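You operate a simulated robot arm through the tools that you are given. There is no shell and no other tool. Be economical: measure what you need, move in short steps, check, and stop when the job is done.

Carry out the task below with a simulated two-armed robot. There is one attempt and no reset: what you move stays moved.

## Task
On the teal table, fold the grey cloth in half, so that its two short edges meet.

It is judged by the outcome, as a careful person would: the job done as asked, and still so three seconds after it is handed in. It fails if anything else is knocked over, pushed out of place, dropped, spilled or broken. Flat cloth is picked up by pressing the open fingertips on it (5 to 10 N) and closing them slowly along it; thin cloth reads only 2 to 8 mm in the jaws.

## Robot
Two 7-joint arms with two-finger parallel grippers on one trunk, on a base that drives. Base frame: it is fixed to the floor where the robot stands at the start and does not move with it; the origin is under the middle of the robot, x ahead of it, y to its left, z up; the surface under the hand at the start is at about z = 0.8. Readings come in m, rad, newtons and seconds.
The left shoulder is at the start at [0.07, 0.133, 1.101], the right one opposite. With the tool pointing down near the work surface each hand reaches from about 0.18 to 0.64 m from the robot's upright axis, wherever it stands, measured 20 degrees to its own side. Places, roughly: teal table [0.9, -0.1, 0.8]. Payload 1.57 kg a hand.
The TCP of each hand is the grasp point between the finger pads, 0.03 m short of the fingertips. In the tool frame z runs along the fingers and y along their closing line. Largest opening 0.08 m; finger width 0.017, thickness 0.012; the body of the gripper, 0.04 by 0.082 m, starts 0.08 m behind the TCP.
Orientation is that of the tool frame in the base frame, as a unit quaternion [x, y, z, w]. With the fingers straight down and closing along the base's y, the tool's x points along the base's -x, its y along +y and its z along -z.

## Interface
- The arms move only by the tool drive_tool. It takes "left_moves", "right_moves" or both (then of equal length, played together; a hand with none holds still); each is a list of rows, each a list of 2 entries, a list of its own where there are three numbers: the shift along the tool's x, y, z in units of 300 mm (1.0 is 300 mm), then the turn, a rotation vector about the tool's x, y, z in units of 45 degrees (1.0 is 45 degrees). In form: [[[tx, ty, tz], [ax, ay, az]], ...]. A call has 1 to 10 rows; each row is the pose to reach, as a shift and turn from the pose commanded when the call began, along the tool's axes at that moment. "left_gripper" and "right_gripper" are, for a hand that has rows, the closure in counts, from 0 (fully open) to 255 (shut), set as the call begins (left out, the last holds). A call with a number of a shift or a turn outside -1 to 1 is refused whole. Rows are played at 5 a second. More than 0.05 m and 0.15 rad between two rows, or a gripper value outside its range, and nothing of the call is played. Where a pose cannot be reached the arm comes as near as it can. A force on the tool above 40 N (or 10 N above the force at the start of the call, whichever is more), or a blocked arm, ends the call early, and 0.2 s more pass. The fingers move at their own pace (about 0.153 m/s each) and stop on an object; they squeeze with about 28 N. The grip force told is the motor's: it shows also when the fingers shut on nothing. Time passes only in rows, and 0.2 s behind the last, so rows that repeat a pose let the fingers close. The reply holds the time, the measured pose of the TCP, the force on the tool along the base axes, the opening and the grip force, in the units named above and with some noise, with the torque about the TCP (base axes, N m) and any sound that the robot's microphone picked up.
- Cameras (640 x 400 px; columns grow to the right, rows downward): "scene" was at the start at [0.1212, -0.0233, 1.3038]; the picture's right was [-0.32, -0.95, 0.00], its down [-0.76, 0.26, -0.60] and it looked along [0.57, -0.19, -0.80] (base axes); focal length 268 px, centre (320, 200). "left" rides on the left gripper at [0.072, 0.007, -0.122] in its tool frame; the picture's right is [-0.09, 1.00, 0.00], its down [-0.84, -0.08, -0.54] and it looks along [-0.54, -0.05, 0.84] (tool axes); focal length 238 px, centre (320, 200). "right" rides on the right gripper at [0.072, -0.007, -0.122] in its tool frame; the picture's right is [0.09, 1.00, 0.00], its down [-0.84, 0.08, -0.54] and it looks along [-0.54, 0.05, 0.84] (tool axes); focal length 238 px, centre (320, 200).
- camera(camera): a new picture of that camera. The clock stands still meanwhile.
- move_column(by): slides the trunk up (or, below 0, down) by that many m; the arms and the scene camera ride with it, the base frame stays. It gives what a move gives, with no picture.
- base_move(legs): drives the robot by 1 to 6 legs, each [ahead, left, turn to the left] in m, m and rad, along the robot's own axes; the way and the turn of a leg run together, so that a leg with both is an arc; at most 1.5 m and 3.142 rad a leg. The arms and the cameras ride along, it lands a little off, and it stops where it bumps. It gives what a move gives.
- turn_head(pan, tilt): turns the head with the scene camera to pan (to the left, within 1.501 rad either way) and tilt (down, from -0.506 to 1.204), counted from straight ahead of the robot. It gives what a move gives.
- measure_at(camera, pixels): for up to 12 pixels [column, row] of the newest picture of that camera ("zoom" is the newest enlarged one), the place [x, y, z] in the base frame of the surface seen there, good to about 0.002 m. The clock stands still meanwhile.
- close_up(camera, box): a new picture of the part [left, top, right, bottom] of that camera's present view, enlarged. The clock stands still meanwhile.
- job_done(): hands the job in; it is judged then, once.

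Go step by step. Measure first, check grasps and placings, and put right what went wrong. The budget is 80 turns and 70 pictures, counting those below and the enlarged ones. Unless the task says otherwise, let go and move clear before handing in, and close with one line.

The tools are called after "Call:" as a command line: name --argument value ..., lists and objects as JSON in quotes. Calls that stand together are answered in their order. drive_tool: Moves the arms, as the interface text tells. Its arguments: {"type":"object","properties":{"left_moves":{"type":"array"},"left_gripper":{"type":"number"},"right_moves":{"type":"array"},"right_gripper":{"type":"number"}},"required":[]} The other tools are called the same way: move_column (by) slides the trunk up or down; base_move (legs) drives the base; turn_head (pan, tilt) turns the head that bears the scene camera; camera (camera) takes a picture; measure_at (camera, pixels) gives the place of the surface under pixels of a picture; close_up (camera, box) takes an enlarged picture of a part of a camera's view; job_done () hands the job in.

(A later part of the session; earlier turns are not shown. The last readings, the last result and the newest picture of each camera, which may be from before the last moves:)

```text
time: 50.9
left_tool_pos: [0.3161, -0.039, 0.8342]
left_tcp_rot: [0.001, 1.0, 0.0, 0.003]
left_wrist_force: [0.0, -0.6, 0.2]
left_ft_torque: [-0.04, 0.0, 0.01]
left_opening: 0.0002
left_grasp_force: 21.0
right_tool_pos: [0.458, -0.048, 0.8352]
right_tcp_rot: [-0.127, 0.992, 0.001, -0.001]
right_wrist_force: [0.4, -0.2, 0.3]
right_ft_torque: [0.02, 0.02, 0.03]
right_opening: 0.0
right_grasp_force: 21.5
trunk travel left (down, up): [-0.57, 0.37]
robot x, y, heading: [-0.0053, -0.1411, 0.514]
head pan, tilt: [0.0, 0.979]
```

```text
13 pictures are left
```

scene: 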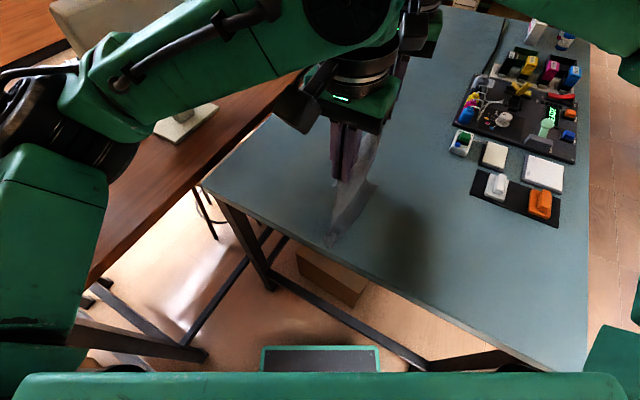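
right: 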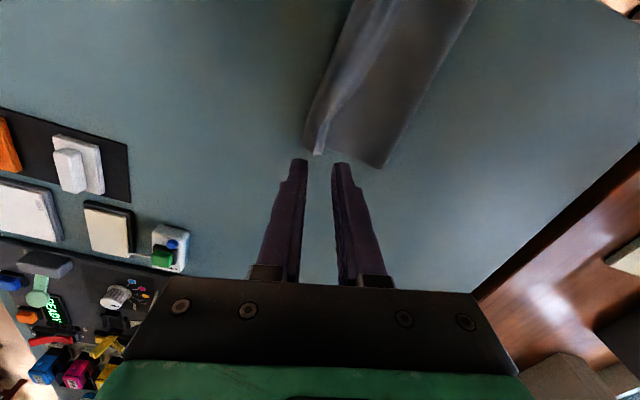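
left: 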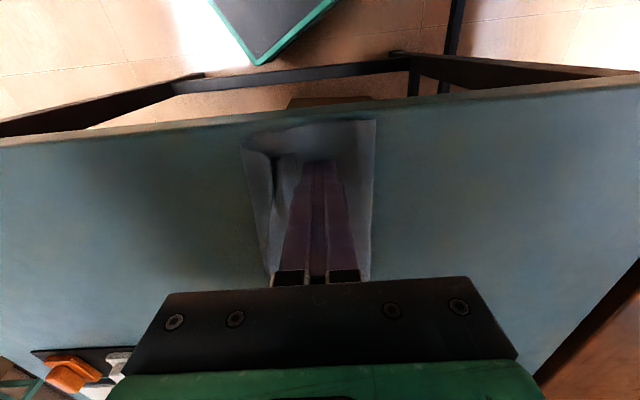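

The fingertips sit just behind the flap edge. I'll sweep towards -y with a slight rise, then lift.

Call:
drive_tool --left_moves '[[[0, -0.067, 0], [0, 0, 0]], [[0, -0.133, -0.007], [0, 0, 0]], [[0, -0.2, -0.027], [0, 0, 0]], [[0, -0.267, -0.04], [0, 0, 0]], [[0, -0.333, -0.04], [0, 0, 0]], [[0, -0.333, -0.1], [0, 0, 0]], [[0, -0.333, -0.2], [0, 0, 0]]]' --right_moves '[[[0.017, -0.0645, 0], [0, 0, 0]], [[0.033, -0.129, -0.007], [0, 0, 0]], [[0.05, -0.194, -0.027], [0, 0, 0]], [[0.067, -0.258, -0.04], [0, 0, 0]], [[0.083, -0.323, -0.04], [0, 0, 0]], [[0.083, -0.323, -0.1], [0, 0, 0]], [[0.083, -0.323, -0.2], [0, 0, 0]]]'

Call:
camera --camera "left"

```text
time: 52.5
left_tool_pos: [0.3135, -0.1401, 0.8939]
left_tcp_rot: [0.002, 1.0, 0.0, 0.003]
left_wrist_force: [0.0, -0.1, -1.5]
left_ft_torque: [0.01, -0.02, -0.03]
left_opening: 0.0
left_grasp_force: 21.7
right_tool_pos: [0.4571, -0.1501, 0.8962]
right_tcp_rot: [-0.127, 0.992, 0.0, -0.001]
right_wrist_force: [-0.2, 0.0, 0.2]
right_ft_torque: [0.02, 0.02, 0.0]
right_opening: 0.0
right_grasp_force: 21.3
trunk travel left (down, up): [-0.57, 0.37]
robot x, y, heading: [-0.0069, -0.1401, 0.511]
head pan, tilt: [0.0, 0.979]
```

```text
12 pictures are left
```

left: 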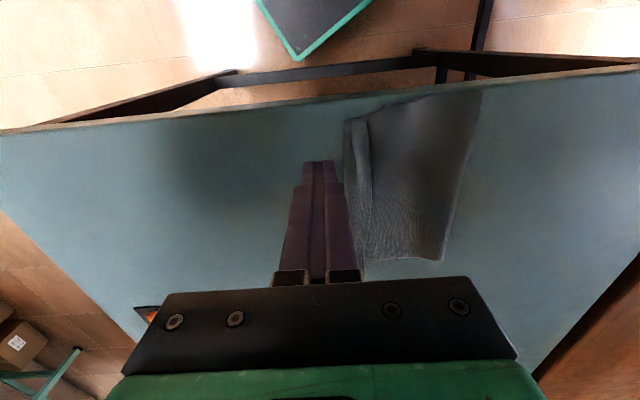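

Call:
close_up --camera "left" --box '[320, 70, 500, 280]'

Call:
measure_at --camera "left" --pixels '[[347, 125], [360, 122], [370, 180], [352, 180], [360, 255], [440, 258], [460, 180], [478, 97], [420, 140], [350, 150], [365, 150], [400, 110]]'

```text
1.90 times, centred on (410, 175) of left
```

zoom: 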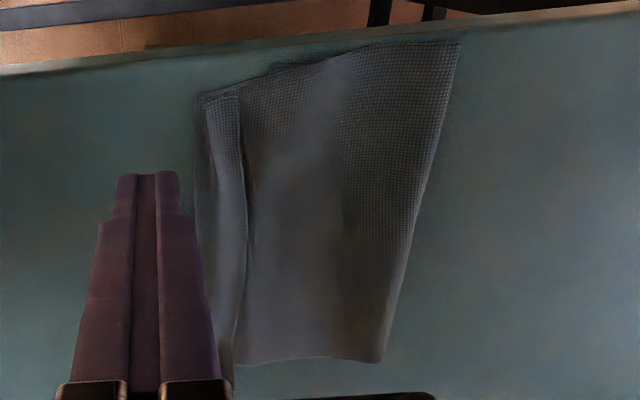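

```text
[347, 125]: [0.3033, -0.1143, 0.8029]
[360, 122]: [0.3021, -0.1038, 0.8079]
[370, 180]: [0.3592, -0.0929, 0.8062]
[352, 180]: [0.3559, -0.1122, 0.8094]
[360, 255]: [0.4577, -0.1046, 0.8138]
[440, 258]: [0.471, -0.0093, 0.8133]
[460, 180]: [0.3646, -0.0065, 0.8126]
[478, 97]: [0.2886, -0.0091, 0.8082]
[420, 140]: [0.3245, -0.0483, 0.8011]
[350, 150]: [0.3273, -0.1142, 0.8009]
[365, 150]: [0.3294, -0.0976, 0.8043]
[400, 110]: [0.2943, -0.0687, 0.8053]
```

The flap is partly rolled (now about 1.8 cm wide, loop at y≈-0.114). I'll do a second sweep at constant low height to finish flipping it.

Call:
drive_tool --left_moves '[[[0, 0.1, 0], [0, 0, 0]], [[0, 0.207, 0.05], [0, 0, 0]], [[0, 0.207, 0.15], [0, 0, 0]], [[0, 0.207, 0.2], [0, 0, 0]], [[0, 0.15, 0.2], [0, 0, 0]], [[0, 0.09, 0.2], [0, 0, 0]], [[0, 0.03, 0.2], [0, 0, 0]], [[0, -0.03, 0.195], [0, 0, 0]], [[0, -0.083, 0.19], [0, 0, 0]], [[0, -0.083, 0.05], [0, 0, 0]]]' --right_moves '[[[-0.033, 0.129, 0], [0, 0, 0]], [[-0.067, 0.258, 0.05], [0, 0, 0]], [[-0.067, 0.258, 0.15], [0, 0, 0]], [[-0.067, 0.258, 0.205], [0, 0, 0]], [[-0.05, 0.194, 0.205], [0, 0, 0]], [[-0.035, 0.135, 0.205], [0, 0, 0]], [[-0.02, 0.075, 0.205], [0, 0, 0]], [[-0.004, 0.014, 0.2], [0, 0, 0]], [[0.0125, -0.048, 0.195], [0, 0, 0]], [[0.0125, -0.048, 0.05], [0, 0, 0]]]'

Call:
close_up --camera "left" --box '[300, 70, 520, 290]'

```text
time: 54.7
left_tool_pos: [0.3138, -0.1639, 0.8797]
left_tcp_rot: [0.001, 1.0, 0.0, 0.003]
left_wrist_force: [-0.5, 0.4, 0.6]
left_ft_torque: [0.01, -0.02, -0.01]
left_opening: 0.0
left_grasp_force: 21.3
right_tool_pos: [0.4578, -0.1649, 0.8829]
right_tcp_rot: [-0.128, 0.992, 0.001, 0.0]
right_wrist_force: [0.0, 0.4, 0.1]
right_ft_torque: [0.0, 0.0, -0.02]
right_opening: 0.0002
right_grasp_force: 21.4
trunk travel left (down, up): [-0.57, 0.37]
robot x, y, heading: [-0.0021, -0.1367, 0.511]
head pan, tilt: [0.0, 0.979]
```

```text
1.82 times, centred on (410, 180) of left
```

zoom: 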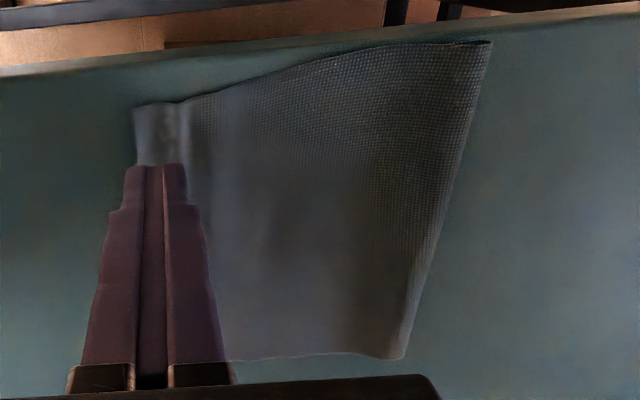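

The flap is flipped flat. I'll measure the top layer's outline.

Call:
measure_at --camera "zoom" --pixels '[[138, 112], [160, 108], [185, 105], [230, 355], [400, 355], [488, 45], [136, 150], [175, 150], [200, 150], [215, 260], [330, 72]]'

Call:
drive_tool --left_moves '[[[0, 0, -0.1], [0, 0, 0]], [[0.02, 0.12, -0.2], [0, 0, 0]], [[0.02, 0.27, -0.3], [0, 0, 0]], [[0.02, 0.42, -0.33], [0, 0, 0]], [[0.02, 0.57, -0.33], [0, 0, 0]], [[0.02, 0.72, -0.33], [0, 0, 0]], [[0.02, 0.87, -0.33], [0, 0, 0]], [[0.02, 1.0, -0.33], [0, 0, 0]]]' --right_moves '[[[0, -0.03, -0.1], [0, 0, 0]], [[0, -0.1, -0.2], [0, 0, 0]], [[0, -0.2, -0.2], [0, 0, 0]], [[0, -0.3, -0.2], [0, 0, 0]], [[0, -0.35, -0.2], [0, 0, 0]], [[0, -0.35, -0.2], [0, 0, 0]], [[0, -0.35, -0.2], [0, 0, 0]], [[0, -0.35, -0.2], [0, 0, 0]]]'

Call:
close_up --camera "scene" --box '[280, 110, 440, 270]'

```text
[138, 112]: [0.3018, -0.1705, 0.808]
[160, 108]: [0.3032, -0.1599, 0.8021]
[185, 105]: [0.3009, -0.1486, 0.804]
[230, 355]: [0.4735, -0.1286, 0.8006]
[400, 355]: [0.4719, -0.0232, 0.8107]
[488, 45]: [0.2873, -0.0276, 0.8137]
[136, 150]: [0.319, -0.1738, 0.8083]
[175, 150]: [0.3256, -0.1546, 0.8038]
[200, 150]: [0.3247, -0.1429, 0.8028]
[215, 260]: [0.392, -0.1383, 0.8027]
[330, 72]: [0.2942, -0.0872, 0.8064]
```

```text
refused: row 3 steps farther than a row can; nothing moved
```

```text
2.50 times, centred on (360, 190) of scene
```

zoom: 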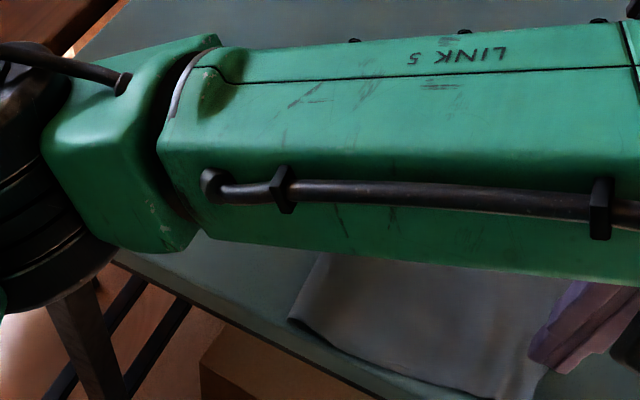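

The top edge now lies at y≈-0.172 near, and the fold at -0.026. I'll clear the hands with smaller steps to see everything.

Call:
drive_tool --left_moves '[[[0, 0, -0.1], [0, 0, 0]], [[0.02, 0.1, -0.2], [0, 0, 0]], [[0.02, 0.22, -0.28], [0, 0, 0]], [[0.02, 0.37, -0.3], [0, 0, 0]], [[0.02, 0.52, -0.3], [0, 0, 0]], [[0.02, 0.67, -0.3], [0, 0, 0]], [[0.02, 0.82, -0.3], [0, 0, 0]], [[0.02, 0.97, -0.3], [0, 0, 0]]]' --right_moves '[[[0, -0.03, -0.1], [0, 0, 0]], [[0, -0.1, -0.2], [0, 0, 0]], [[0, -0.2, -0.2], [0, 0, 0]], [[0, -0.3, -0.2], [0, 0, 0]], [[0, -0.35, -0.2], [0, 0, 0]], [[0, -0.35, -0.2], [0, 0, 0]], [[0, -0.35, -0.2], [0, 0, 0]], [[0, -0.35, -0.2], [0, 0, 0]]]' --left_gripper 150 --right_gripper 150

Call:
close_up --camera "scene" --box '[290, 110, 470, 290]'

```text
time: 56.5
left_tool_pos: [0.3082, 0.1294, 0.9691]
left_tcp_rot: [0.001, 1.0, -0.001, 0.003]
left_wrist_force: [0.6, 0.0, 0.2]
left_ft_torque: [0.01, -0.02, 0.01]
left_opening: 0.033
left_grasp_force: 0.0
right_tool_pos: [0.4862, -0.2652, 0.9415]
right_tcp_rot: [-0.127, 0.992, 0.0, 0.0]
right_wrist_force: [-0.8, -0.8, -0.8]
right_ft_torque: [0.0, 0.03, -0.01]
right_opening: 0.033
right_grasp_force: 0.0
trunk travel left (down, up): [-0.57, 0.37]
robot x, y, heading: [-0.0006, -0.1398, 0.512]
head pan, tilt: [0.0, 0.979]
```

```text
2.22 times, centred on (380, 200) of scene
```

zoom: 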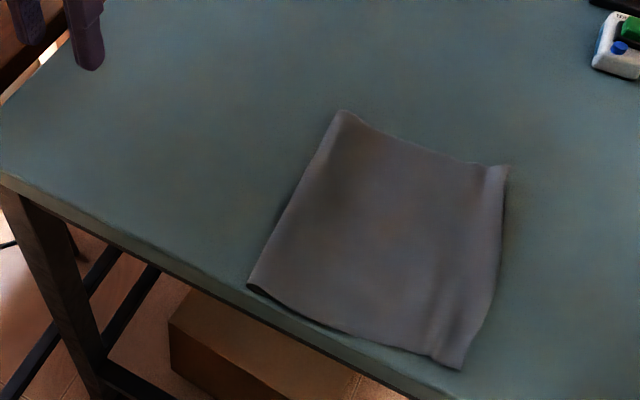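

The top layer now lies flat with a clean edge. I'll measure its corners.

Call:
measure_at --camera "zoom" --pixels '[[505, 170], [500, 250], [460, 364], [432, 355], [485, 310], [344, 113], [252, 285], [488, 170], [430, 155], [350, 325], [435, 340]]'

```text
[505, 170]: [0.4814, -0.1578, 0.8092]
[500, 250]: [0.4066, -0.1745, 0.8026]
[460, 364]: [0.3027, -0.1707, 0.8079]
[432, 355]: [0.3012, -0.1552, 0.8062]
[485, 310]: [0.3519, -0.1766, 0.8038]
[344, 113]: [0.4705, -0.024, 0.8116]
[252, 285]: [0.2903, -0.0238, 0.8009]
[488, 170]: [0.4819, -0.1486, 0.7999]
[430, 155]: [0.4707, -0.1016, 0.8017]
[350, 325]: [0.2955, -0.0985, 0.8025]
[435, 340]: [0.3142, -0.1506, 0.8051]
```

The top layer runs from the fold (y≈-0.024) to its edge at y≈-0.172 near and -0.158 far. That overhangs the bottom edge by about 7 cm, so the fold must shift about 4 cm towards +y. I'll re-grip the overhanging edge's corners.

Call:
drive_tool --left_moves '[[[0, -0.13, 0.02], [0, 0, 0]], [[0, -0.27, 0.05], [0, 0, 0]], [[-0.01, -0.41, 0.08], [0, 0, 0]], [[-0.02, -0.55, 0.12], [0, 0, 0]], [[-0.023, -0.69, 0.17], [0, 0, 0]], [[-0.023, -0.82, 0.23], [0, 0, 0]], [[-0.023, -0.92, 0.33], [0, 0, 0]], [[-0.023, -0.958, 0.41], [0, 0, 0]], [[-0.023, -0.958, 0.448], [0, 0, 0]], [[-0.023, -0.958, 0.454], [0, 0, 0]]]' --right_moves '[[[0, 0.05, 0.02], [0, 0, 0]], [[-0.01, 0.1, 0.05], [0, 0, 0]], [[-0.01, 0.16, 0.08], [0, 0, 0]], [[-0.02, 0.22, 0.12], [0, 0, 0]], [[-0.02, 0.28, 0.16], [0, 0, 0]], [[-0.03, 0.34, 0.2], [0, 0, 0]], [[-0.032, 0.39, 0.26], [0, 0, 0]], [[-0.032, 0.405, 0.32], [0, 0, 0]], [[-0.032, 0.405, 0.355], [0, 0, 0]], [[-0.032, 0.405, 0.363], [0, 0, 0]]]'

```text
time: 58.7
left_tool_pos: [0.3159, -0.1594, 0.8329]
left_tcp_rot: [0.002, 1.0, 0.0, 0.002]
left_wrist_force: [-0.1, -0.5, 0.3]
left_ft_torque: [0.0, -0.02, 0.0]
left_opening: 0.033
left_grasp_force: 0.0
right_tool_pos: [0.4653, -0.1465, 0.8309]
right_tcp_rot: [-0.127, 0.992, 0.001, 0.0]
right_wrist_force: [-0.8, -0.3, 0.4]
right_ft_torque: [0.0, -0.02, 0.0]
right_opening: 0.0329
right_grasp_force: 0.0
trunk travel left (down, up): [-0.57, 0.37]
robot x, y, heading: [-0.0052, -0.1339, 0.513]
head pan, tilt: [0.0, 0.979]
```

Neither hand is touching yet, so I'll lower slightly until contact.

Call:
drive_tool --left_moves '[[[0, 0, 0.003], [0, 0, 0]], [[0, 0, 0.006], [0, 0, 0]]]' --right_moves '[[[0, 0, 0.003], [0, 0, 0]], [[0, 0, 0.005], [0, 0, 0]]]'

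```text
time: 59.3
left_tool_pos: [0.3155, -0.1583, 0.8312]
left_tcp_rot: [0.001, 1.0, 0.001, 0.003]
left_wrist_force: [-0.4, 0.8, 2.6]
left_ft_torque: [0.1, 0.02, 0.02]
left_opening: 0.0334
left_grasp_force: 0.6
right_tool_pos: [0.4635, -0.1463, 0.8309]
right_tcp_rot: [-0.127, 0.992, 0.001, 0.0]
right_wrist_force: [0.3, -0.6, 4.9]
right_ft_torque: [-0.09, -0.03, 0.03]
right_opening: 0.0331
right_grasp_force: 0.3
trunk travel left (down, up): [-0.57, 0.37]
robot x, y, heading: [-0.0014, -0.1383, 0.519]
head pan, tilt: [0.0, 0.979]
```

Contact is light (2.6 and 4.9 N). I'll press a touch more and close in steps.

Call:
drive_tool --left_moves '[[[0, 0, 0.002], [0, 0, 0]], [[0, 0, 0.003], [0, 0, 0]]]' --right_moves '[[[0, 0, 0.001], [0, 0, 0]], [[0, 0, 0.002], [0, 0, 0]]]' --left_gripper 180 --right_gripper 180

Call:
drive_tool --left_moves '[[[0, 0, 0], [0, 0, 0]], [[0, 0, 0], [0, 0, 0]]]' --right_moves '[[[0, 0, 0], [0, 0, 0]], [[0, 0, 0], [0, 0, 0]]]' --left_gripper 210 --right_gripper 210

Call:
drive_tool --left_moves '[[[0, 0, 0], [0, 0, 0]], [[0, 0, 0], [0, 0, 0]], [[0, 0, 0], [0, 0, 0]]]' --right_moves '[[[0, 0, 0], [0, 0, 0]], [[0, 0, 0], [0, 0, 0]], [[0, 0, 0], [0, 0, 0]]]' --left_gripper 255 --right_gripper 255

```text
time: 59.9
left_tool_pos: [0.316, -0.1595, 0.8317]
left_tcp_rot: [0.002, 1.0, -0.001, 0.005]
left_wrist_force: [0.1, -0.5, 17.7]
left_ft_torque: [0.37, 0.12, -0.01]
left_opening: 0.0233
left_grasp_force: 0.1
right_tool_pos: [0.463, -0.146, 0.8313]
right_tcp_rot: [-0.127, 0.992, 0.001, 0.0]
right_wrist_force: [0.3, 1.0, 2.7]
right_ft_torque: [0.01, -0.05, 0.01]
right_opening: 0.0237
right_grasp_force: 0.0
trunk travel left (down, up): [-0.57, 0.37]
robot x, y, heading: [-0.0044, -0.1362, 0.515]
head pan, tilt: [0.0, 0.979]
```

```text
time: 60.5
left_tool_pos: [0.3158, -0.1605, 0.8304]
left_tcp_rot: [0.002, 1.0, 0.0, 0.005]
left_wrist_force: [1.9, -3.9, 27.0]
left_ft_torque: [0.26, 0.05, -0.02]
left_opening: 0.011
left_grasp_force: 0.1
right_tool_pos: [0.4627, -0.1463, 0.8315]
right_tcp_rot: [-0.127, 0.992, 0.0, 0.001]
right_wrist_force: [0.1, -0.1, 1.4]
right_ft_torque: [0.0, 0.0, -0.02]
right_opening: 0.0138
right_grasp_force: 0.0
trunk travel left (down, up): [-0.57, 0.37]
robot x, y, heading: [-0.0047, -0.1371, 0.517]
head pan, tilt: [0.0, 0.979]
```

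```text
time: 61.3
left_tool_pos: [0.3154, -0.1598, 0.8314]
left_tcp_rot: [0.001, 1.0, -0.001, 0.006]
left_wrist_force: [3.1, 3.0, 32.9]
left_ft_torque: [0.32, 0.03, -0.02]
left_opening: 0.0025
left_grasp_force: 23.5
right_tool_pos: [0.4628, -0.1446, 0.8303]
right_tcp_rot: [-0.127, 0.992, 0.0, 0.001]
right_wrist_force: [0.2, 0.2, 1.0]
right_ft_torque: [-0.02, -0.01, -0.01]
right_opening: 0.0018
right_grasp_force: 23.7
trunk travel left (down, up): [-0.57, 0.37]
robot x, y, heading: [-0.0059, -0.1343, 0.519]
head pan, tilt: [0.0, 0.979]
```

Both jaws hold (2.5 and 1.8 mm). I'll peel the top layer up and back towards +y with the arms, then look.

Call:
drive_tool --left_moves '[[[0, 0.01, -0.1], [0, 0, 0]], [[0, 0.07, -0.18], [0, 0, 0]], [[0, 0.16, -0.24], [0, 0, 0]], [[0, 0.27, -0.28], [0, 0, 0]], [[0, 0.38, -0.3], [0, 0, 0]], [[0, 0.5, -0.3], [0, 0, 0]]]' --right_moves '[[[0, 0, -0.1], [0, 0, 0]], [[-0.014, 0.056, -0.18], [0, 0, 0]], [[-0.034, 0.13, -0.24], [0, 0, 0]], [[-0.06, 0.23, -0.28], [0, 0, 0]], [[-0.085, 0.33, -0.3], [0, 0, 0]], [[-0.1125, 0.4356, -0.3], [0, 0, 0]]]'

Call:
camera --camera "left"

```text
time: 62.7
left_tool_pos: [0.3178, -0.0056, 0.9186]
left_tcp_rot: [0.002, 1.0, -0.001, 0.003]
left_wrist_force: [0.1, -0.2, 0.2]
left_ft_torque: [-0.02, 0.02, -0.03]
left_opening: 0.0024
left_grasp_force: 23.7
right_tool_pos: [0.4652, -0.0095, 0.9184]
right_tcp_rot: [-0.127, 0.992, 0.0, -0.002]
right_wrist_force: [0.8, 0.0, 0.1]
right_ft_torque: [-0.03, -0.02, 0.01]
right_opening: 0.0018
right_grasp_force: 23.2
trunk travel left (down, up): [-0.57, 0.37]
robot x, y, heading: [-0.0015, -0.1421, 0.518]
head pan, tilt: [0.0, 0.979]
```

```text
7 pictures are left
```

left: 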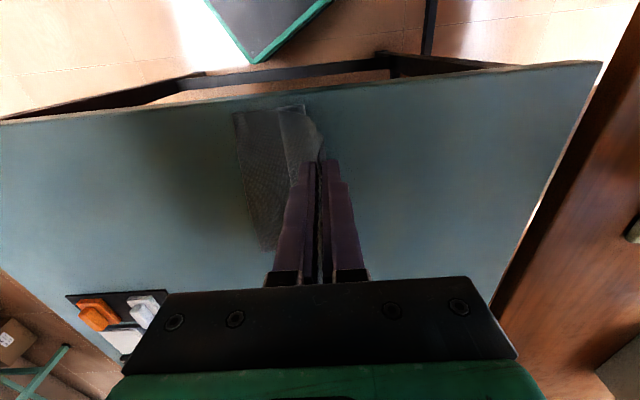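

The top layer peeled off and the bottom edge is visible at (236,115)–(264,240). I'll measure it, then drive +y 0.05 m.

Call:
measure_at --camera "left" --pixels '[[237, 116], [248, 170], [264, 238], [280, 110], [300, 108]]'

Call:
base_move --legs '[[0.0248, 0.0434, 0]]'

Call:
camera --camera "left"

```text
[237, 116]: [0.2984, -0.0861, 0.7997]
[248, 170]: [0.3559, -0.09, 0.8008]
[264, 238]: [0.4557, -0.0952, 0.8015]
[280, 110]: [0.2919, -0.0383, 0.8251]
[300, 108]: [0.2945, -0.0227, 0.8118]
```

```text
time: 63.6
left_tool_pos: [0.3184, 0.0424, 0.9198]
left_tcp_rot: [0.001, 1.0, 0.0, 0.002]
left_wrist_force: [-0.8, -0.1, -0.3]
left_ft_torque: [0.01, -0.02, -0.01]
left_opening: 0.0022
left_grasp_force: 23.8
right_tool_pos: [0.4656, 0.0374, 0.9195]
right_tcp_rot: [-0.127, 0.992, 0.001, -0.001]
right_wrist_force: [0.3, 0.3, -0.2]
right_ft_torque: [-0.03, -0.01, -0.03]
right_opening: 0.0018
right_grasp_force: 23.8
trunk travel left (down, up): [-0.57, 0.37]
robot x, y, heading: [0.0015, -0.0885, 0.519]
head pan, tilt: [0.0, 0.979]
```

```text
6 pictures are left
```

left: 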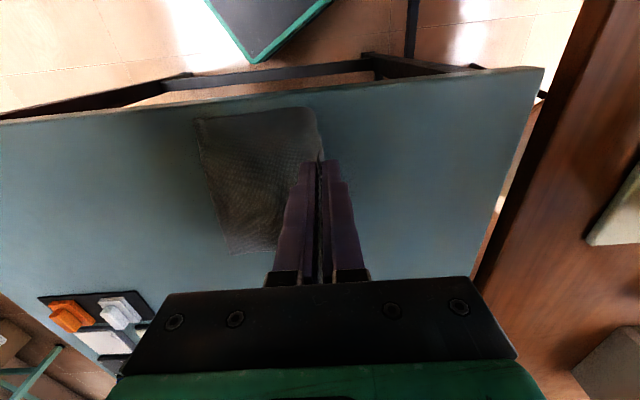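

Call:
measure_at --camera "left" --pixels '[[198, 122], [212, 185], [232, 250], [300, 110], [316, 118], [270, 250], [280, 112], [260, 180]]'

```text
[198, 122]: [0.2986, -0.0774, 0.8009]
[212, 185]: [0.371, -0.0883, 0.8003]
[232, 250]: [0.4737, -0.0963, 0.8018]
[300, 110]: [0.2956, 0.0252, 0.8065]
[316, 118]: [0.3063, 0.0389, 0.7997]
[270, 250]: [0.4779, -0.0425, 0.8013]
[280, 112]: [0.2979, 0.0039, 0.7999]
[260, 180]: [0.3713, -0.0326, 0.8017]
```

The fold foot is now at y≈0.03 and the bottom edge is at -0.096 far and -0.079 near. I'll lay the top down along a slightly taut arc, ending just inside that edge and correcting x to match the corners.

Call:
drive_tool --left_moves '[[[0.003, -0.052, -0.028], [0, 0, 0]], [[0.006, -0.127, -0.028], [0, 0, 0]], [[0.009, -0.203, 0], [0, 0, 0]], [[0.012, -0.263, 0.048], [0, 0, 0]], [[0.015, -0.313, 0.115], [0, 0, 0]], [[0.018, -0.343, 0.185], [0, 0, 0]], [[0.021, -0.36, 0.238], [0, 0, 0]], [[0.021, -0.368, 0.277], [0, 0, 0]]]' --right_moves '[[[0.018, -0.054, -0.028], [0, 0, 0]], [[0.042, -0.134, -0.028], [0, 0, 0]], [[0.067, -0.213, 0], [0, 0, 0]], [[0.087, -0.277, 0.048], [0, 0, 0]], [[0.104, -0.327, 0.115], [0, 0, 0]], [[0.116, -0.359, 0.185], [0, 0, 0]], [[0.125, -0.378, 0.238], [0, 0, 0]], [[0.129, -0.385, 0.277], [0, 0, 0]]]'

Call:
close_up --camera "left" --box '[230, 80, 470, 290]'

```text
time: 65.4
left_tool_pos: [0.3137, -0.0681, 0.8368]
left_tcp_rot: [0.002, 1.0, 0.0, 0.002]
left_wrist_force: [-0.2, 0.4, 0.4]
left_ft_torque: [0.01, 0.01, -0.02]
left_opening: 0.0023
left_grasp_force: 23.6
right_tool_pos: [0.4571, -0.0839, 0.8355]
right_tcp_rot: [-0.127, 0.992, 0.002, -0.001]
right_wrist_force: [-1.3, 0.5, 0.1]
right_ft_torque: [-0.01, -0.03, -0.03]
right_opening: 0.0019
right_grasp_force: 22.9
trunk travel left (down, up): [-0.57, 0.37]
robot x, y, heading: [-0.0056, -0.0918, 0.518]
head pan, tilt: [0.0, 0.979]
```

```text
1.90 times, centred on (350, 185) of left
```

zoom: 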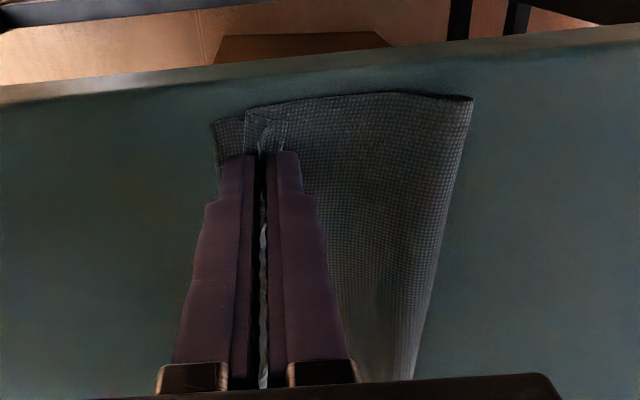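

The bottom corner peeks out on the left at (213,125) and the top lies without a big loop. I'll measure.

Call:
measure_at --camera "zoom" --pixels '[[214, 125], [228, 122], [246, 112], [265, 110], [285, 125], [471, 98], [440, 250], [415, 360], [216, 165], [255, 130], [330, 100]]'

```text
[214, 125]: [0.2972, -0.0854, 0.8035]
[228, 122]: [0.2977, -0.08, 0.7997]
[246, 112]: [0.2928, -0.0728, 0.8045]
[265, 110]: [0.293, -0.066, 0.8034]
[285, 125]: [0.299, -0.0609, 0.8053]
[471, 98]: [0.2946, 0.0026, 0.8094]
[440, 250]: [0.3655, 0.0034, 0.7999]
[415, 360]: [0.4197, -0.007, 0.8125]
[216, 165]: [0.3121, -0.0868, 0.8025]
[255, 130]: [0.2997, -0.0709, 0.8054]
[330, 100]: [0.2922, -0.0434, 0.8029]
```

The bottom edge at the near side is y≈-0.086. I'll pull the left grip 6 mm further, then release gently and rise straight.

Call:
drive_tool --left_moves '[[[0.004, -0.01, 0.006], [0, 0, 0]], [[0.004, -0.02, 0.01], [0, 0, 0]], [[0.004, -0.02, 0.01], [0, 0, 0]]]' --right_moves '[[[0, 0, 0.004], [0, 0, 0]], [[0, 0, 0.006], [0, 0, 0]], [[0, 0, 0.006], [0, 0, 0]]]'

Call:
drive_tool --left_moves '[[[0, 0, 0], [0, 0, 0]], [[0, 0, 0], [0, 0, 0]], [[0, 0, -0.04], [0, 0, 0]], [[0, 0, -0.1], [0, 0, 0]], [[0, 0, -0.2], [0, 0, 0]], [[0, 0.1, -0.3], [0, 0, 0]], [[0, 0.25, -0.33], [0, 0, 0]], [[0, 0.4, -0.36], [0, 0, 0]], [[0, 0.55, -0.38], [0, 0, 0]], [[0, 0.7, -0.4], [0, 0, 0]]]' --right_moves '[[[0, 0, 0], [0, 0, 0]], [[0, 0, 0], [0, 0, 0]], [[0, 0, -0.04], [0, 0, 0]], [[0, 0, -0.1], [0, 0, 0]], [[0, 0, -0.2], [0, 0, 0]], [[0, -0.1, -0.3], [0, 0, 0]], [[0, -0.2, -0.33], [0, 0, 0]], [[0, -0.3, -0.35], [0, 0, 0]], [[0, -0.45, -0.35], [0, 0, 0]], [[0, -0.6, -0.35], [0, 0, 0]]]' --left_gripper 205 --right_gripper 205

Call:
close_up --camera "scene" --box '[300, 100, 470, 270]'

```text
time: 66.2
left_tool_pos: [0.3114, -0.0748, 0.8324]
left_tcp_rot: [0.002, 1.0, 0.001, 0.002]
left_wrist_force: [0.4, -0.6, -0.2]
left_ft_torque: [0.02, 0.02, -0.02]
left_opening: 0.0024
left_grasp_force: 24.2
right_tool_pos: [0.4572, -0.0826, 0.8338]
right_tcp_rot: [-0.127, 0.992, 0.001, 0.0]
right_wrist_force: [0.0, -0.4, 0.1]
right_ft_torque: [-0.03, -0.03, -0.02]
right_opening: 0.0018
right_grasp_force: 23.4
trunk travel left (down, up): [-0.57, 0.37]
robot x, y, heading: [-0.0034, -0.0929, 0.511]
head pan, tilt: [0.0, 0.979]
```

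```text
time: 68.4
left_tool_pos: [0.3102, 0.1335, 0.9543]
left_tcp_rot: [0.003, 1.0, 0.0, 0.003]
left_wrist_force: [-1.1, -0.2, -0.4]
left_ft_torque: [0.0, 0.01, -0.02]
left_opening: 0.0155
left_grasp_force: 0.0
right_tool_pos: [0.5034, -0.2597, 0.9378]
right_tcp_rot: [-0.128, 0.992, 0.001, -0.001]
right_wrist_force: [0.1, 0.0, 1.0]
right_ft_torque: [0.04, 0.02, 0.01]
right_opening: 0.0158
right_grasp_force: 0.1
trunk travel left (down, up): [-0.57, 0.37]
robot x, y, heading: [-0.0047, -0.0871, 0.51]
head pan, tilt: [0.0, 0.979]
```

```text
2.35 times, centred on (385, 185) of scene
```

zoom: 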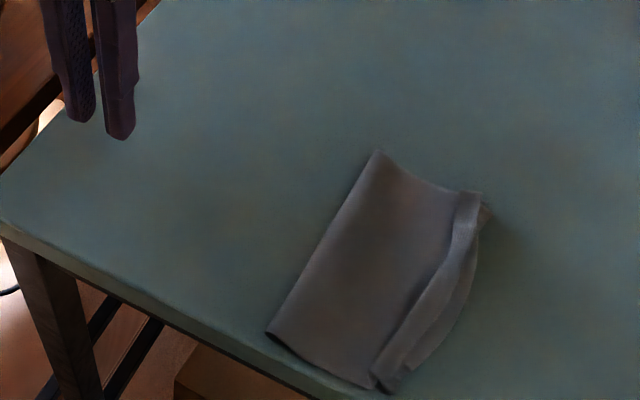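

The edges nearly coincide, with a ridge left near the edge from (468,200) to (378,380). I'll measure the details.

Call:
measure_at --camera "zoom" --pixels '[[378, 152], [270, 332], [475, 196], [488, 212], [478, 250], [465, 300], [415, 365], [392, 388], [376, 380], [450, 250], [430, 290], [440, 330]]'

Call:
close_up --camera "scene" --box '[395, 145, 435, 208]'

```text
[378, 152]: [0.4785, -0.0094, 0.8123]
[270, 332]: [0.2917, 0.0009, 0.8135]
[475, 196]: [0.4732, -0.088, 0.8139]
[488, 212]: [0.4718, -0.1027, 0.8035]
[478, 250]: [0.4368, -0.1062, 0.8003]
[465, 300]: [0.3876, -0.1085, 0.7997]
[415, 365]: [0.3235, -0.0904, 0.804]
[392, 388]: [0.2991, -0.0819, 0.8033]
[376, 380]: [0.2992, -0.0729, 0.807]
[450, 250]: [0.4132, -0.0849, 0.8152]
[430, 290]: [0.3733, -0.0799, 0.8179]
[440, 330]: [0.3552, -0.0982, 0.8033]
```

```text
6.35 times, centred on (415, 176) of scene
```

zoom: 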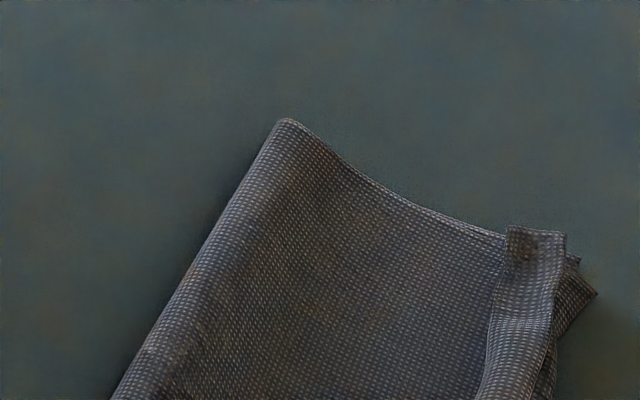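

A 1.5–2 cm strip of the top edge is still curled back; unrolled, it would land right on the bottom edge (y≈-0.104 far, -0.086 near). I'll set closed fingertips behind it, at low height.

Call:
drive_tool --left_moves '[[[0, -0.1, 0.03], [0, 0, 0]], [[0, -0.2, 0.07], [0, 0, 0]], [[-0.01, -0.3, 0.12], [0, 0, 0]], [[-0.017, -0.4, 0.17], [0, 0, 0]], [[-0.017, -0.5, 0.22], [0, 0, 0]], [[-0.017, -0.595, 0.28], [0, 0, 0]], [[-0.017, -0.595, 0.35], [0, 0, 0]], [[-0.017, -0.595, 0.403], [0, 0, 0]]]' --right_moves '[[[0, 0.12, 0], [0, 0, 0]], [[-0.005, 0.24, 0.03], [0, 0, 0]], [[-0.01, 0.36, 0.06], [0, 0, 0]], [[-0.015, 0.48, 0.1], [0, 0, 0]], [[-0.02, 0.6, 0.15], [0, 0, 0]], [[-0.024, 0.698, 0.226], [0, 0, 0]], [[-0.024, 0.698, 0.29], [0, 0, 0]], [[-0.024, 0.698, 0.345], [0, 0, 0]]]' --left_gripper 255 --right_gripper 255

```text
time: 70.2
left_tool_pos: [0.3173, -0.0436, 0.834]
left_tcp_rot: [0.0, 1.0, 0.0, 0.002]
left_wrist_force: [1.2, 0.1, -0.7]
left_ft_torque: [-0.04, 0.02, 0.0]
left_opening: 0.0
left_grasp_force: 21.2
right_tool_pos: [0.4581, -0.0545, 0.8354]
right_tcp_rot: [-0.127, 0.992, 0.001, 0.0]
right_wrist_force: [0.5, 0.3, 0.7]
right_ft_torque: [-0.01, -0.01, 0.01]
right_opening: 0.0
right_grasp_force: 21.3
trunk travel left (down, up): [-0.57, 0.37]
robot x, y, heading: [-0.0035, -0.0889, 0.516]
head pan, tilt: [0.0, 0.979]
```

Now a short sweep stopping just at the bottom edge line, then straight up.

Call:
drive_tool --left_moves '[[[0, -0.03, 0], [0, 0, 0]], [[0, -0.06, 0], [0, 0, 0]], [[0, -0.09, 0], [0, 0, 0]], [[0, -0.121, 0], [0, 0, 0]], [[0, -0.121, 0], [0, 0, 0]], [[0, -0.121, -0.1], [0, 0, 0]], [[0, -0.06, -0.2], [0, 0, 0]], [[0, 0.06, -0.28], [0, 0, 0]], [[0, 0.2, -0.3], [0, 0, 0]], [[0, 0.35, -0.3], [0, 0, 0]]]' --right_moves '[[[0.008, -0.032, 0.003], [0, 0, 0]], [[0.016, -0.064, 0.003], [0, 0, 0]], [[0.025, -0.096, 0.003], [0, 0, 0]], [[0.033, -0.1275, 0.003], [0, 0, 0]], [[0.033, -0.1275, 0.003], [0, 0, 0]], [[0.033, -0.1275, -0.1], [0, 0, 0]], [[0.033, -0.2, -0.2], [0, 0, 0]], [[0.033, -0.3, -0.28], [0, 0, 0]], [[0.033, -0.42, -0.3], [0, 0, 0]], [[0.033, -0.55, -0.3], [0, 0, 0]]]'

Call:
close_up --camera "scene" --box '[335, 125, 445, 215]'

```text
time: 72.4
left_tool_pos: [0.3179, 0.0597, 0.923]
left_tcp_rot: [0.002, 1.0, 0.0, 0.003]
left_wrist_force: [-0.6, 0.7, 0.1]
left_ft_torque: [0.01, 0.02, 0.01]
left_opening: 0.0
left_grasp_force: 20.7
right_tool_pos: [0.4882, -0.2147, 0.9239]
right_tcp_rot: [-0.128, 0.992, 0.001, -0.001]
right_wrist_force: [0.4, 0.7, 0.0]
right_ft_torque: [0.02, 0.02, -0.03]
right_opening: 0.0
right_grasp_force: 21.6
trunk travel left (down, up): [-0.57, 0.37]
robot x, y, heading: [-0.005, -0.0879, 0.514]
head pan, tilt: [0.0, 0.979]
```

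```text
4.44 times, centred on (390, 170) of scene
```

zoom: 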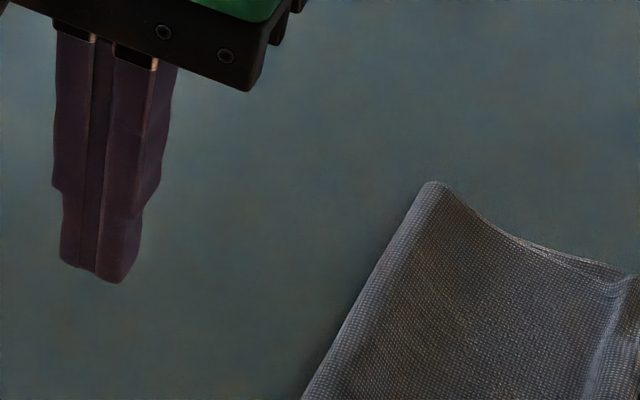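

That framing was off. I'll take one well-framed picture of the whole cloth.

Call:
close_up --camera "scene" --box '[330, 155, 506, 272]'

```text
3.42 times, centred on (418, 214) of scene
```

zoom: 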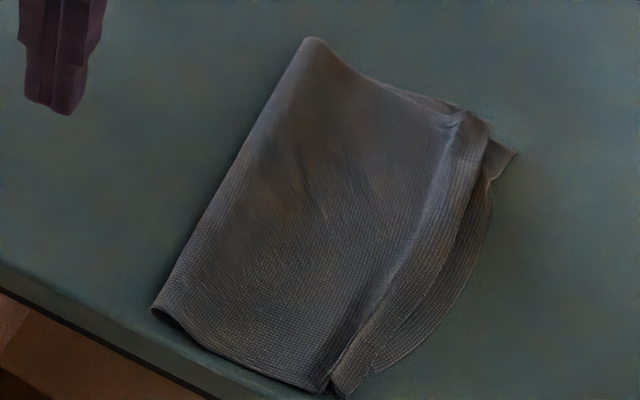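

Call:
measure_at --camera "zoom" --pixels '[[492, 130], [470, 120], [515, 155], [490, 180], [488, 220], [455, 290], [375, 370], [460, 220], [440, 265], [400, 320], [345, 390], [325, 385]]'

Call:
measure_at --camera "zoom" --pixels '[[312, 40], [155, 308], [450, 120], [435, 180], [425, 240], [385, 300], [340, 360], [470, 180], [425, 280], [440, 310], [235, 170], [470, 250]]'

```text
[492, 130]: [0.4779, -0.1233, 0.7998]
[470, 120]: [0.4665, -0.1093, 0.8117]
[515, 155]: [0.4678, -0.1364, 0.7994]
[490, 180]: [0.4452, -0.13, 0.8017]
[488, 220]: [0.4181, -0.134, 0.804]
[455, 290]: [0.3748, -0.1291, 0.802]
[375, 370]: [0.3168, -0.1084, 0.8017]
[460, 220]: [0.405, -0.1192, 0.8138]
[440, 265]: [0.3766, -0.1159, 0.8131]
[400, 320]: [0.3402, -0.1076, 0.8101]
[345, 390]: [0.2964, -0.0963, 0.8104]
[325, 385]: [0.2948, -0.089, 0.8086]
```

```text
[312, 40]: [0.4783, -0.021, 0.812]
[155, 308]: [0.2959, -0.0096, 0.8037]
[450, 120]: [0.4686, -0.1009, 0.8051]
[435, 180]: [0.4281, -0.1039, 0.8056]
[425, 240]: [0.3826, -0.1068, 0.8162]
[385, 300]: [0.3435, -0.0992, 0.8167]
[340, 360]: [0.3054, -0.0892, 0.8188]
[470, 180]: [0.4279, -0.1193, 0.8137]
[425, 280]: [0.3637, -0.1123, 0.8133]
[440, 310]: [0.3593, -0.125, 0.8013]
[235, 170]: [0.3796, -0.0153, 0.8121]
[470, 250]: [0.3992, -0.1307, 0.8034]
```

The stack slid slightly, and the curled strip (inner edge at y≈-0.10, raised to z≈0.816) still needs unrolling onto the bottom edge (y≈-0.136 far to -0.108 near). This time I'll sweep higher so I touch only the raised flap.

Call:
drive_tool --left_moves '[[[0, -0.1, 0], [0, 0, 0]], [[0, -0.2, 0.03], [0, 0, 0]], [[0.005, -0.3, 0.07], [0, 0, 0]], [[0.01, -0.38, 0.12], [0, 0, 0]], [[0.01, -0.432, 0.18], [0, 0, 0]], [[0.01, -0.432, 0.24], [0, 0, 0]], [[0.01, -0.432, 0.28], [0, 0, 0]]]' --right_moves '[[[0, 0.1, 0], [0, 0, 0]], [[-0.005, 0.2, 0.03], [0, 0, 0]], [[-0.01, 0.32, 0.06], [0, 0, 0]], [[-0.016, 0.42, 0.1], [0, 0, 0]], [[-0.016, 0.46, 0.17], [0, 0, 0]], [[-0.016, 0.46, 0.24], [0, 0, 0]], [[-0.016, 0.46, 0.288], [0, 0, 0]]]'

```text
time: 74.0
left_tool_pos: [0.314, -0.0677, 0.8377]
left_tcp_rot: [0.002, 1.0, 0.001, 0.003]
left_wrist_force: [-1.0, -0.2, -0.6]
left_ft_torque: [0.0, 0.0, 0.0]
left_opening: 0.0002
left_grasp_force: 20.9
right_tool_pos: [0.4573, -0.0818, 0.8412]
right_tcp_rot: [-0.128, 0.992, 0.0, -0.001]
right_wrist_force: [0.0, 0.2, -0.5]
right_ft_torque: [0.02, 0.01, 0.04]
right_opening: 0.0
right_grasp_force: 21.0
trunk travel left (down, up): [-0.57, 0.37]
robot x, y, heading: [0.0009, -0.0895, 0.514]
head pan, tilt: [0.0, 0.979]
```

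Positions are good. Now the slow higher sweep, ending at the bottom-edge line, then up.

Call:
drive_tool --left_moves '[[[0, -0.025, 0], [0, 0, 0]], [[0, -0.05, 0], [0, 0, 0]], [[0, -0.075, 0], [0, 0, 0]], [[0, -0.1, 0], [0, 0, 0]], [[0, -0.125, 0], [0, 0, 0]], [[0, -0.125, 0], [0, 0, 0]], [[0, -0.125, -0.1], [0, 0, 0]], [[0, -0.08, -0.2], [0, 0, 0]], [[0, 0.05, -0.28], [0, 0, 0]], [[0, 0.2, -0.3], [0, 0, 0]]]' --right_moves '[[[0.005, -0.02, 0.009], [0, 0, 0]], [[0.014, -0.054, 0.009], [0, 0, 0]], [[0.023, -0.09, 0.009], [0, 0, 0]], [[0.032, -0.125, 0.009], [0, 0, 0]], [[0.042, -0.163, 0.009], [0, 0, 0]], [[0.042, -0.163, 0.009], [0, 0, 0]], [[0.042, -0.163, -0.1], [0, 0, 0]], [[0.042, -0.22, -0.2], [0, 0, 0]], [[0.042, -0.32, -0.28], [0, 0, 0]], [[0.042, -0.45, -0.3], [0, 0, 0]]]'

Call:
measure_at --camera "scene" --pixels '[[463, 195], [456, 220], [440, 250], [420, 268], [410, 170], [364, 245], [450, 215], [440, 235]]'

```text
time: 76.2
left_tool_pos: [0.3134, -0.0078, 0.9288]
left_tcp_rot: [0.002, 1.0, -0.001, 0.003]
left_wrist_force: [-0.6, -0.3, -0.3]
left_ft_torque: [-0.02, -0.01, -0.01]
left_opening: 0.0002
left_grasp_force: 21.8
right_tool_pos: [0.4797, -0.2147, 0.9307]
right_tcp_rot: [-0.128, 0.992, 0.0, -0.002]
right_wrist_force: [0.4, 0.0, 0.3]
right_ft_torque: [0.0, -0.04, 0.0]
right_opening: 0.0
right_grasp_force: 21.3
trunk travel left (down, up): [-0.57, 0.37]
robot x, y, heading: [-0.0048, -0.0858, 0.518]
head pan, tilt: [0.0, 0.979]
```

```text
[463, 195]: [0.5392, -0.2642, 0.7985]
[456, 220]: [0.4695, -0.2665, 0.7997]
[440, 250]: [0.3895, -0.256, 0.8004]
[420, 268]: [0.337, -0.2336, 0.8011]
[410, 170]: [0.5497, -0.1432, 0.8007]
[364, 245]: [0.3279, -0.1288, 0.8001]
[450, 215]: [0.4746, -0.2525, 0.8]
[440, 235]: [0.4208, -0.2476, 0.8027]
```

I have one picture left, so I'll move the left hand clear first and then use it for the check.

Call:
drive_tool --left_moves '[[[0, 0.13, -0.05], [0, 0, 0]], [[0, 0.28, -0.06], [0, 0, 0]], [[0, 0.43, -0.07], [0, 0, 0]], [[0, 0.55, -0.08], [0, 0, 0]]]'

Call:
close_up --camera "scene" --box '[330, 155, 506, 272]'

```text
time: 77.2
left_tool_pos: [0.3141, 0.1579, 0.9525]
left_tcp_rot: [0.002, 1.0, -0.001, 0.003]
left_wrist_force: [0.7, -0.3, 0.6]
left_ft_torque: [-0.03, -0.02, 0.0]
left_opening: 0.0
left_grasp_force: 21.2
right_tool_pos: [0.48, -0.2143, 0.9308]
right_tcp_rot: [-0.126, 0.992, 0.0, 0.0]
right_wrist_force: [0.3, 0.3, -0.5]
right_ft_torque: [-0.06, -0.02, -0.04]
right_opening: 0.0
right_grasp_force: 21.0
trunk travel left (down, up): [-0.57, 0.37]
robot x, y, heading: [-0.0021, -0.0889, 0.516]
head pan, tilt: [0.0, 0.979]
```

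```text
3.42 times, centred on (418, 214) of scene
```

zoom: 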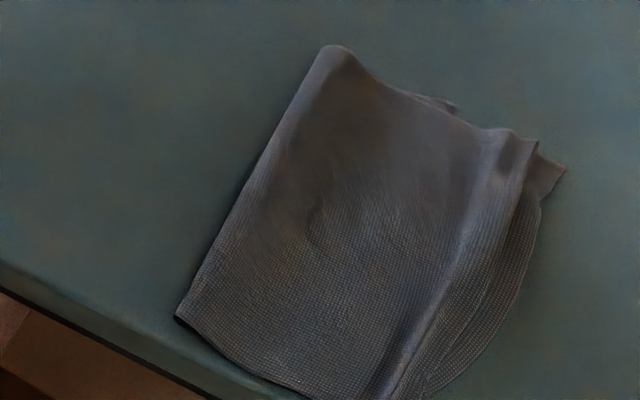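

Call:
measure_at --camera "zoom" --pixels '[[562, 172], [540, 200], [538, 240], [510, 310], [435, 392], [535, 145], [500, 135], [520, 170], [500, 215], [470, 270], [430, 340], [395, 395]]'

Call:
measure_at --camera "zoom" --pixels '[[335, 48], [180, 318], [480, 180], [460, 240], [430, 300], [385, 380], [455, 108], [520, 250], [490, 310], [450, 350], [515, 215], [550, 175]]'

```text
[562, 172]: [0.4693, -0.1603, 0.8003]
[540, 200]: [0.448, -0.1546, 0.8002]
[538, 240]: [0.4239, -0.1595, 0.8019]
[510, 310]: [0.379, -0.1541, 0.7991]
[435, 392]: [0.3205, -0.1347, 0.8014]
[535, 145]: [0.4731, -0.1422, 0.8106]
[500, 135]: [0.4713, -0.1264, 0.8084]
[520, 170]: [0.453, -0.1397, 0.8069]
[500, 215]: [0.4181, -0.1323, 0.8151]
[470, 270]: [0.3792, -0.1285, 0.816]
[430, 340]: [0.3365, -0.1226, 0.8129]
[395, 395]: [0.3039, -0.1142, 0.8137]
```

```text
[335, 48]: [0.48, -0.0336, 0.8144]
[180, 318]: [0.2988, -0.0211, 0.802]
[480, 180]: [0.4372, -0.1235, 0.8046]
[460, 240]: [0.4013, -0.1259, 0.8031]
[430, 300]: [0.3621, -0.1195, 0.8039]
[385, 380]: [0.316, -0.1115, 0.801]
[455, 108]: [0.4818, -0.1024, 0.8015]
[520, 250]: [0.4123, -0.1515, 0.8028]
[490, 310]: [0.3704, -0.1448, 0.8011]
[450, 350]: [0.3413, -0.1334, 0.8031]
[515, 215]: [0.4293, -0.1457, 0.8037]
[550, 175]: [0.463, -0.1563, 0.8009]
```

I have no pictures left, so I'm relying on the last measurements. The curled strip's inner edge runs from y≈-0.112 near to -0.125 far, and unrolled it should land on the bottom edge (-0.135 near to -0.160 far). Pushing moved the whole stack, so I'll pin the stack with the right hand while the left flips its end.

Call:
drive_tool --left_moves '[[[0, -0.13, 0.02], [0, 0, 0]], [[0, -0.26, 0.05], [0, 0, 0]], [[0, -0.39, 0.08], [0, 0, 0]], [[0, -0.52, 0.12], [0, 0, 0]], [[0, -0.65, 0.17], [0, 0, 0]], [[0, -0.76, 0.22], [0, 0, 0]], [[0, -0.833, 0.28], [0, 0, 0]], [[0, -0.833, 0.34], [0, 0, 0]], [[0, -0.833, 0.392], [0, 0, 0]]]' --right_moves '[[[0, 0.08, 0.01], [0, 0, 0]], [[-0.005, 0.16, 0.02], [0, 0, 0]], [[-0.01, 0.24, 0.04], [0, 0, 0]], [[-0.015, 0.32, 0.06], [0, 0, 0]], [[-0.025, 0.4, 0.1], [0, 0, 0]], [[-0.035, 0.469, 0.16], [0, 0, 0]], [[-0.035, 0.469, 0.24], [0, 0, 0]], [[-0.035, 0.469, 0.3], [0, 0, 0]], [[-0.035, 0.469, 0.325], [0, 0, 0]]]'

```text
time: 79.2
left_tool_pos: [0.3137, -0.0928, 0.8355]
left_tcp_rot: [0.002, 1.0, 0.0, 0.002]
left_wrist_force: [0.3, 0.4, 0.5]
left_ft_torque: [-0.03, 0.0, -0.01]
left_opening: 0.0
left_grasp_force: 21.3
right_tool_pos: [0.4551, -0.077, 0.8326]
right_tcp_rot: [-0.127, 0.992, 0.001, 0.0]
right_wrist_force: [0.0, -0.5, 0.9]
right_ft_torque: [-0.01, 0.02, 0.0]
right_opening: 0.0
right_grasp_force: 21.2
trunk travel left (down, up): [-0.57, 0.37]
robot x, y, heading: [-0.0023, -0.091, 0.512]
head pan, tilt: [0.0, 0.979]
```

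I'll press the right hand down to pin.

Call:
drive_tool --right_moves '[[[0, 0, 0.004], [0, 0, 0]], [[0, 0, 0.009], [0, 0, 0]]]'

```text
time: 79.8
left_tool_pos: [0.3125, -0.0929, 0.8349]
left_tcp_rot: [0.002, 1.0, 0.0, 0.003]
left_wrist_force: [0.7, 0.1, -0.6]
left_ft_torque: [-0.01, 0.01, 0.0]
left_opening: 0.0001
left_grasp_force: 21.0
right_tool_pos: [0.4542, -0.077, 0.832]
right_tcp_rot: [-0.127, 0.992, 0.002, 0.002]
right_wrist_force: [-0.7, -0.8, 11.0]
right_ft_torque: [-0.08, -0.02, 0.01]
right_opening: 0.0001
right_grasp_force: 20.7
trunk travel left (down, up): [-0.57, 0.37]
robot x, y, heading: [-0.0045, -0.085, 0.519]
head pan, tilt: [0.0, 0.979]
```

The right hand pins with 11 N. Now the left hand sweeps its end over and rises.

Call:
drive_tool --left_moves '[[[0, -0.025, 0], [0, 0, 0]], [[0, -0.05, 0], [0, 0, 0]], [[0, -0.075, 0], [0, 0, 0]], [[0, -0.1, 0], [0, 0, 0]], [[0, -0.117, 0], [0, 0, 0]], [[0, -0.117, -0.05], [0, 0, 0]], [[0, -0.117, -0.12], [0, 0, 0]], [[0, 0, -0.12], [0, 0, 0]], [[0, 0.08, -0.08], [0, 0, 0]], [[0, 0.08, 0.004], [0, 0, 0]]]'

Call:
drive_tool --left_moves '[[[0, 0, 0.006], [0, 0, 0]], [[0, 0, 0.012], [0, 0, 0]]]'

```text
time: 82.0
left_tool_pos: [0.3116, -0.0696, 0.835]
left_tcp_rot: [0.002, 1.0, 0.0, 0.004]
left_wrist_force: [0.0, 0.8, -0.1]
left_ft_torque: [0.02, -0.03, 0.0]
left_opening: 0.0
left_grasp_force: 21.3
right_tool_pos: [0.4536, -0.0749, 0.8305]
right_tcp_rot: [-0.128, 0.992, 0.001, 0.002]
right_wrist_force: [3.9, 0.2, 25.3]
right_ft_torque: [-0.03, -0.18, 0.05]
right_opening: 0.0001
right_grasp_force: 21.6
trunk travel left (down, up): [-0.57, 0.37]
robot x, y, heading: [-0.0034, -0.0873, 0.522]
head pan, tilt: [0.0, 0.979]
```

```text
time: 82.6
left_tool_pos: [0.3129, -0.0689, 0.8315]
left_tcp_rot: [0.002, 1.0, 0.0, 0.003]
left_wrist_force: [-0.7, 0.3, 2.0]
left_ft_torque: [-0.02, 0.05, -0.02]
left_opening: 0.0
left_grasp_force: 21.3
right_tool_pos: [0.4533, -0.0759, 0.8311]
right_tcp_rot: [-0.126, 0.992, 0.001, 0.002]
right_wrist_force: [4.6, 0.0, 24.6]
right_ft_torque: [-0.06, -0.15, 0.02]
right_opening: 0.0
right_grasp_force: 20.8
trunk travel left (down, up): [-0.57, 0.37]
robot x, y, heading: [-0.0062, -0.0858, 0.516]
head pan, tilt: [0.0, 0.979]
```

I'll pin a bit more with the left, then lift the right, set it behind its end of the strip, sweep, and rise.

Call:
drive_tool --left_moves '[[[0, 0, 0.004], [0, 0, 0]], [[0, 0, 0.005], [0, 0, 0]]]'

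Call:
drive_tool --right_moves '[[[0, 0, -0.08], [0, 0, 0]], [[0.02, -0.077, -0.08], [0, 0, 0]], [[0.02, -0.077, -0.015], [0, 0, 0]], [[0.028, -0.107, -0.015], [0, 0, 0]], [[0.036, -0.14, -0.015], [0, 0, 0]], [[0.044, -0.17, -0.015], [0, 0, 0]], [[0.052, -0.2, -0.015], [0, 0, 0]], [[0.059, -0.229, -0.015], [0, 0, 0]], [[0.059, -0.229, -0.06], [0, 0, 0]], [[0.059, -0.229, -0.16], [0, 0, 0]]]'

Call:
camera --camera "right"

```text
time: 83.2
left_tool_pos: [0.3112, -0.0693, 0.8306]
left_tcp_rot: [0.001, 1.0, -0.002, 0.007]
left_wrist_force: [1.8, -1.6, 29.1]
left_ft_torque: [-0.08, 0.09, 0.0]
left_opening: 0.0
left_grasp_force: 21.1
right_tool_pos: [0.452, -0.0763, 0.8315]
right_tcp_rot: [-0.127, 0.992, 0.002, 0.001]
right_wrist_force: [2.8, 1.4, 15.1]
right_ft_torque: [0.02, -0.1, 0.03]
right_opening: 0.0
right_grasp_force: 21.8
trunk travel left (down, up): [-0.57, 0.37]
robot x, y, heading: [-0.0031, -0.0895, 0.516]
head pan, tilt: [0.0, 0.979]
```

```text
time: 83.6
left_tool_pos: [0.3132, -0.0701, 0.8323]
left_tcp_rot: [0.002, 1.0, -0.002, 0.007]
left_wrist_force: [-3.2, 0.0, 17.6]
left_ft_torque: [0.02, 0.25, 0.0]
left_opening: 0.0
left_grasp_force: 21.1
right_tool_pos: [0.4517, -0.0773, 0.8377]
right_tcp_rot: [-0.126, 0.992, -0.001, -0.005]
right_wrist_force: [-0.2, 0.2, -0.8]
right_ft_torque: [0.04, 0.03, -0.02]
right_opening: 0.0
right_grasp_force: 21.9
trunk travel left (down, up): [-0.57, 0.37]
robot x, y, heading: [-0.0048, -0.0862, 0.519]
head pan, tilt: [0.0, 0.979]
stopped in row 1 (left hand): the force on the tool passed its limit at 40 N (the readings are from after the stop); the commanded pose is now the measured one
```

```text
refused: no pictures are left
```

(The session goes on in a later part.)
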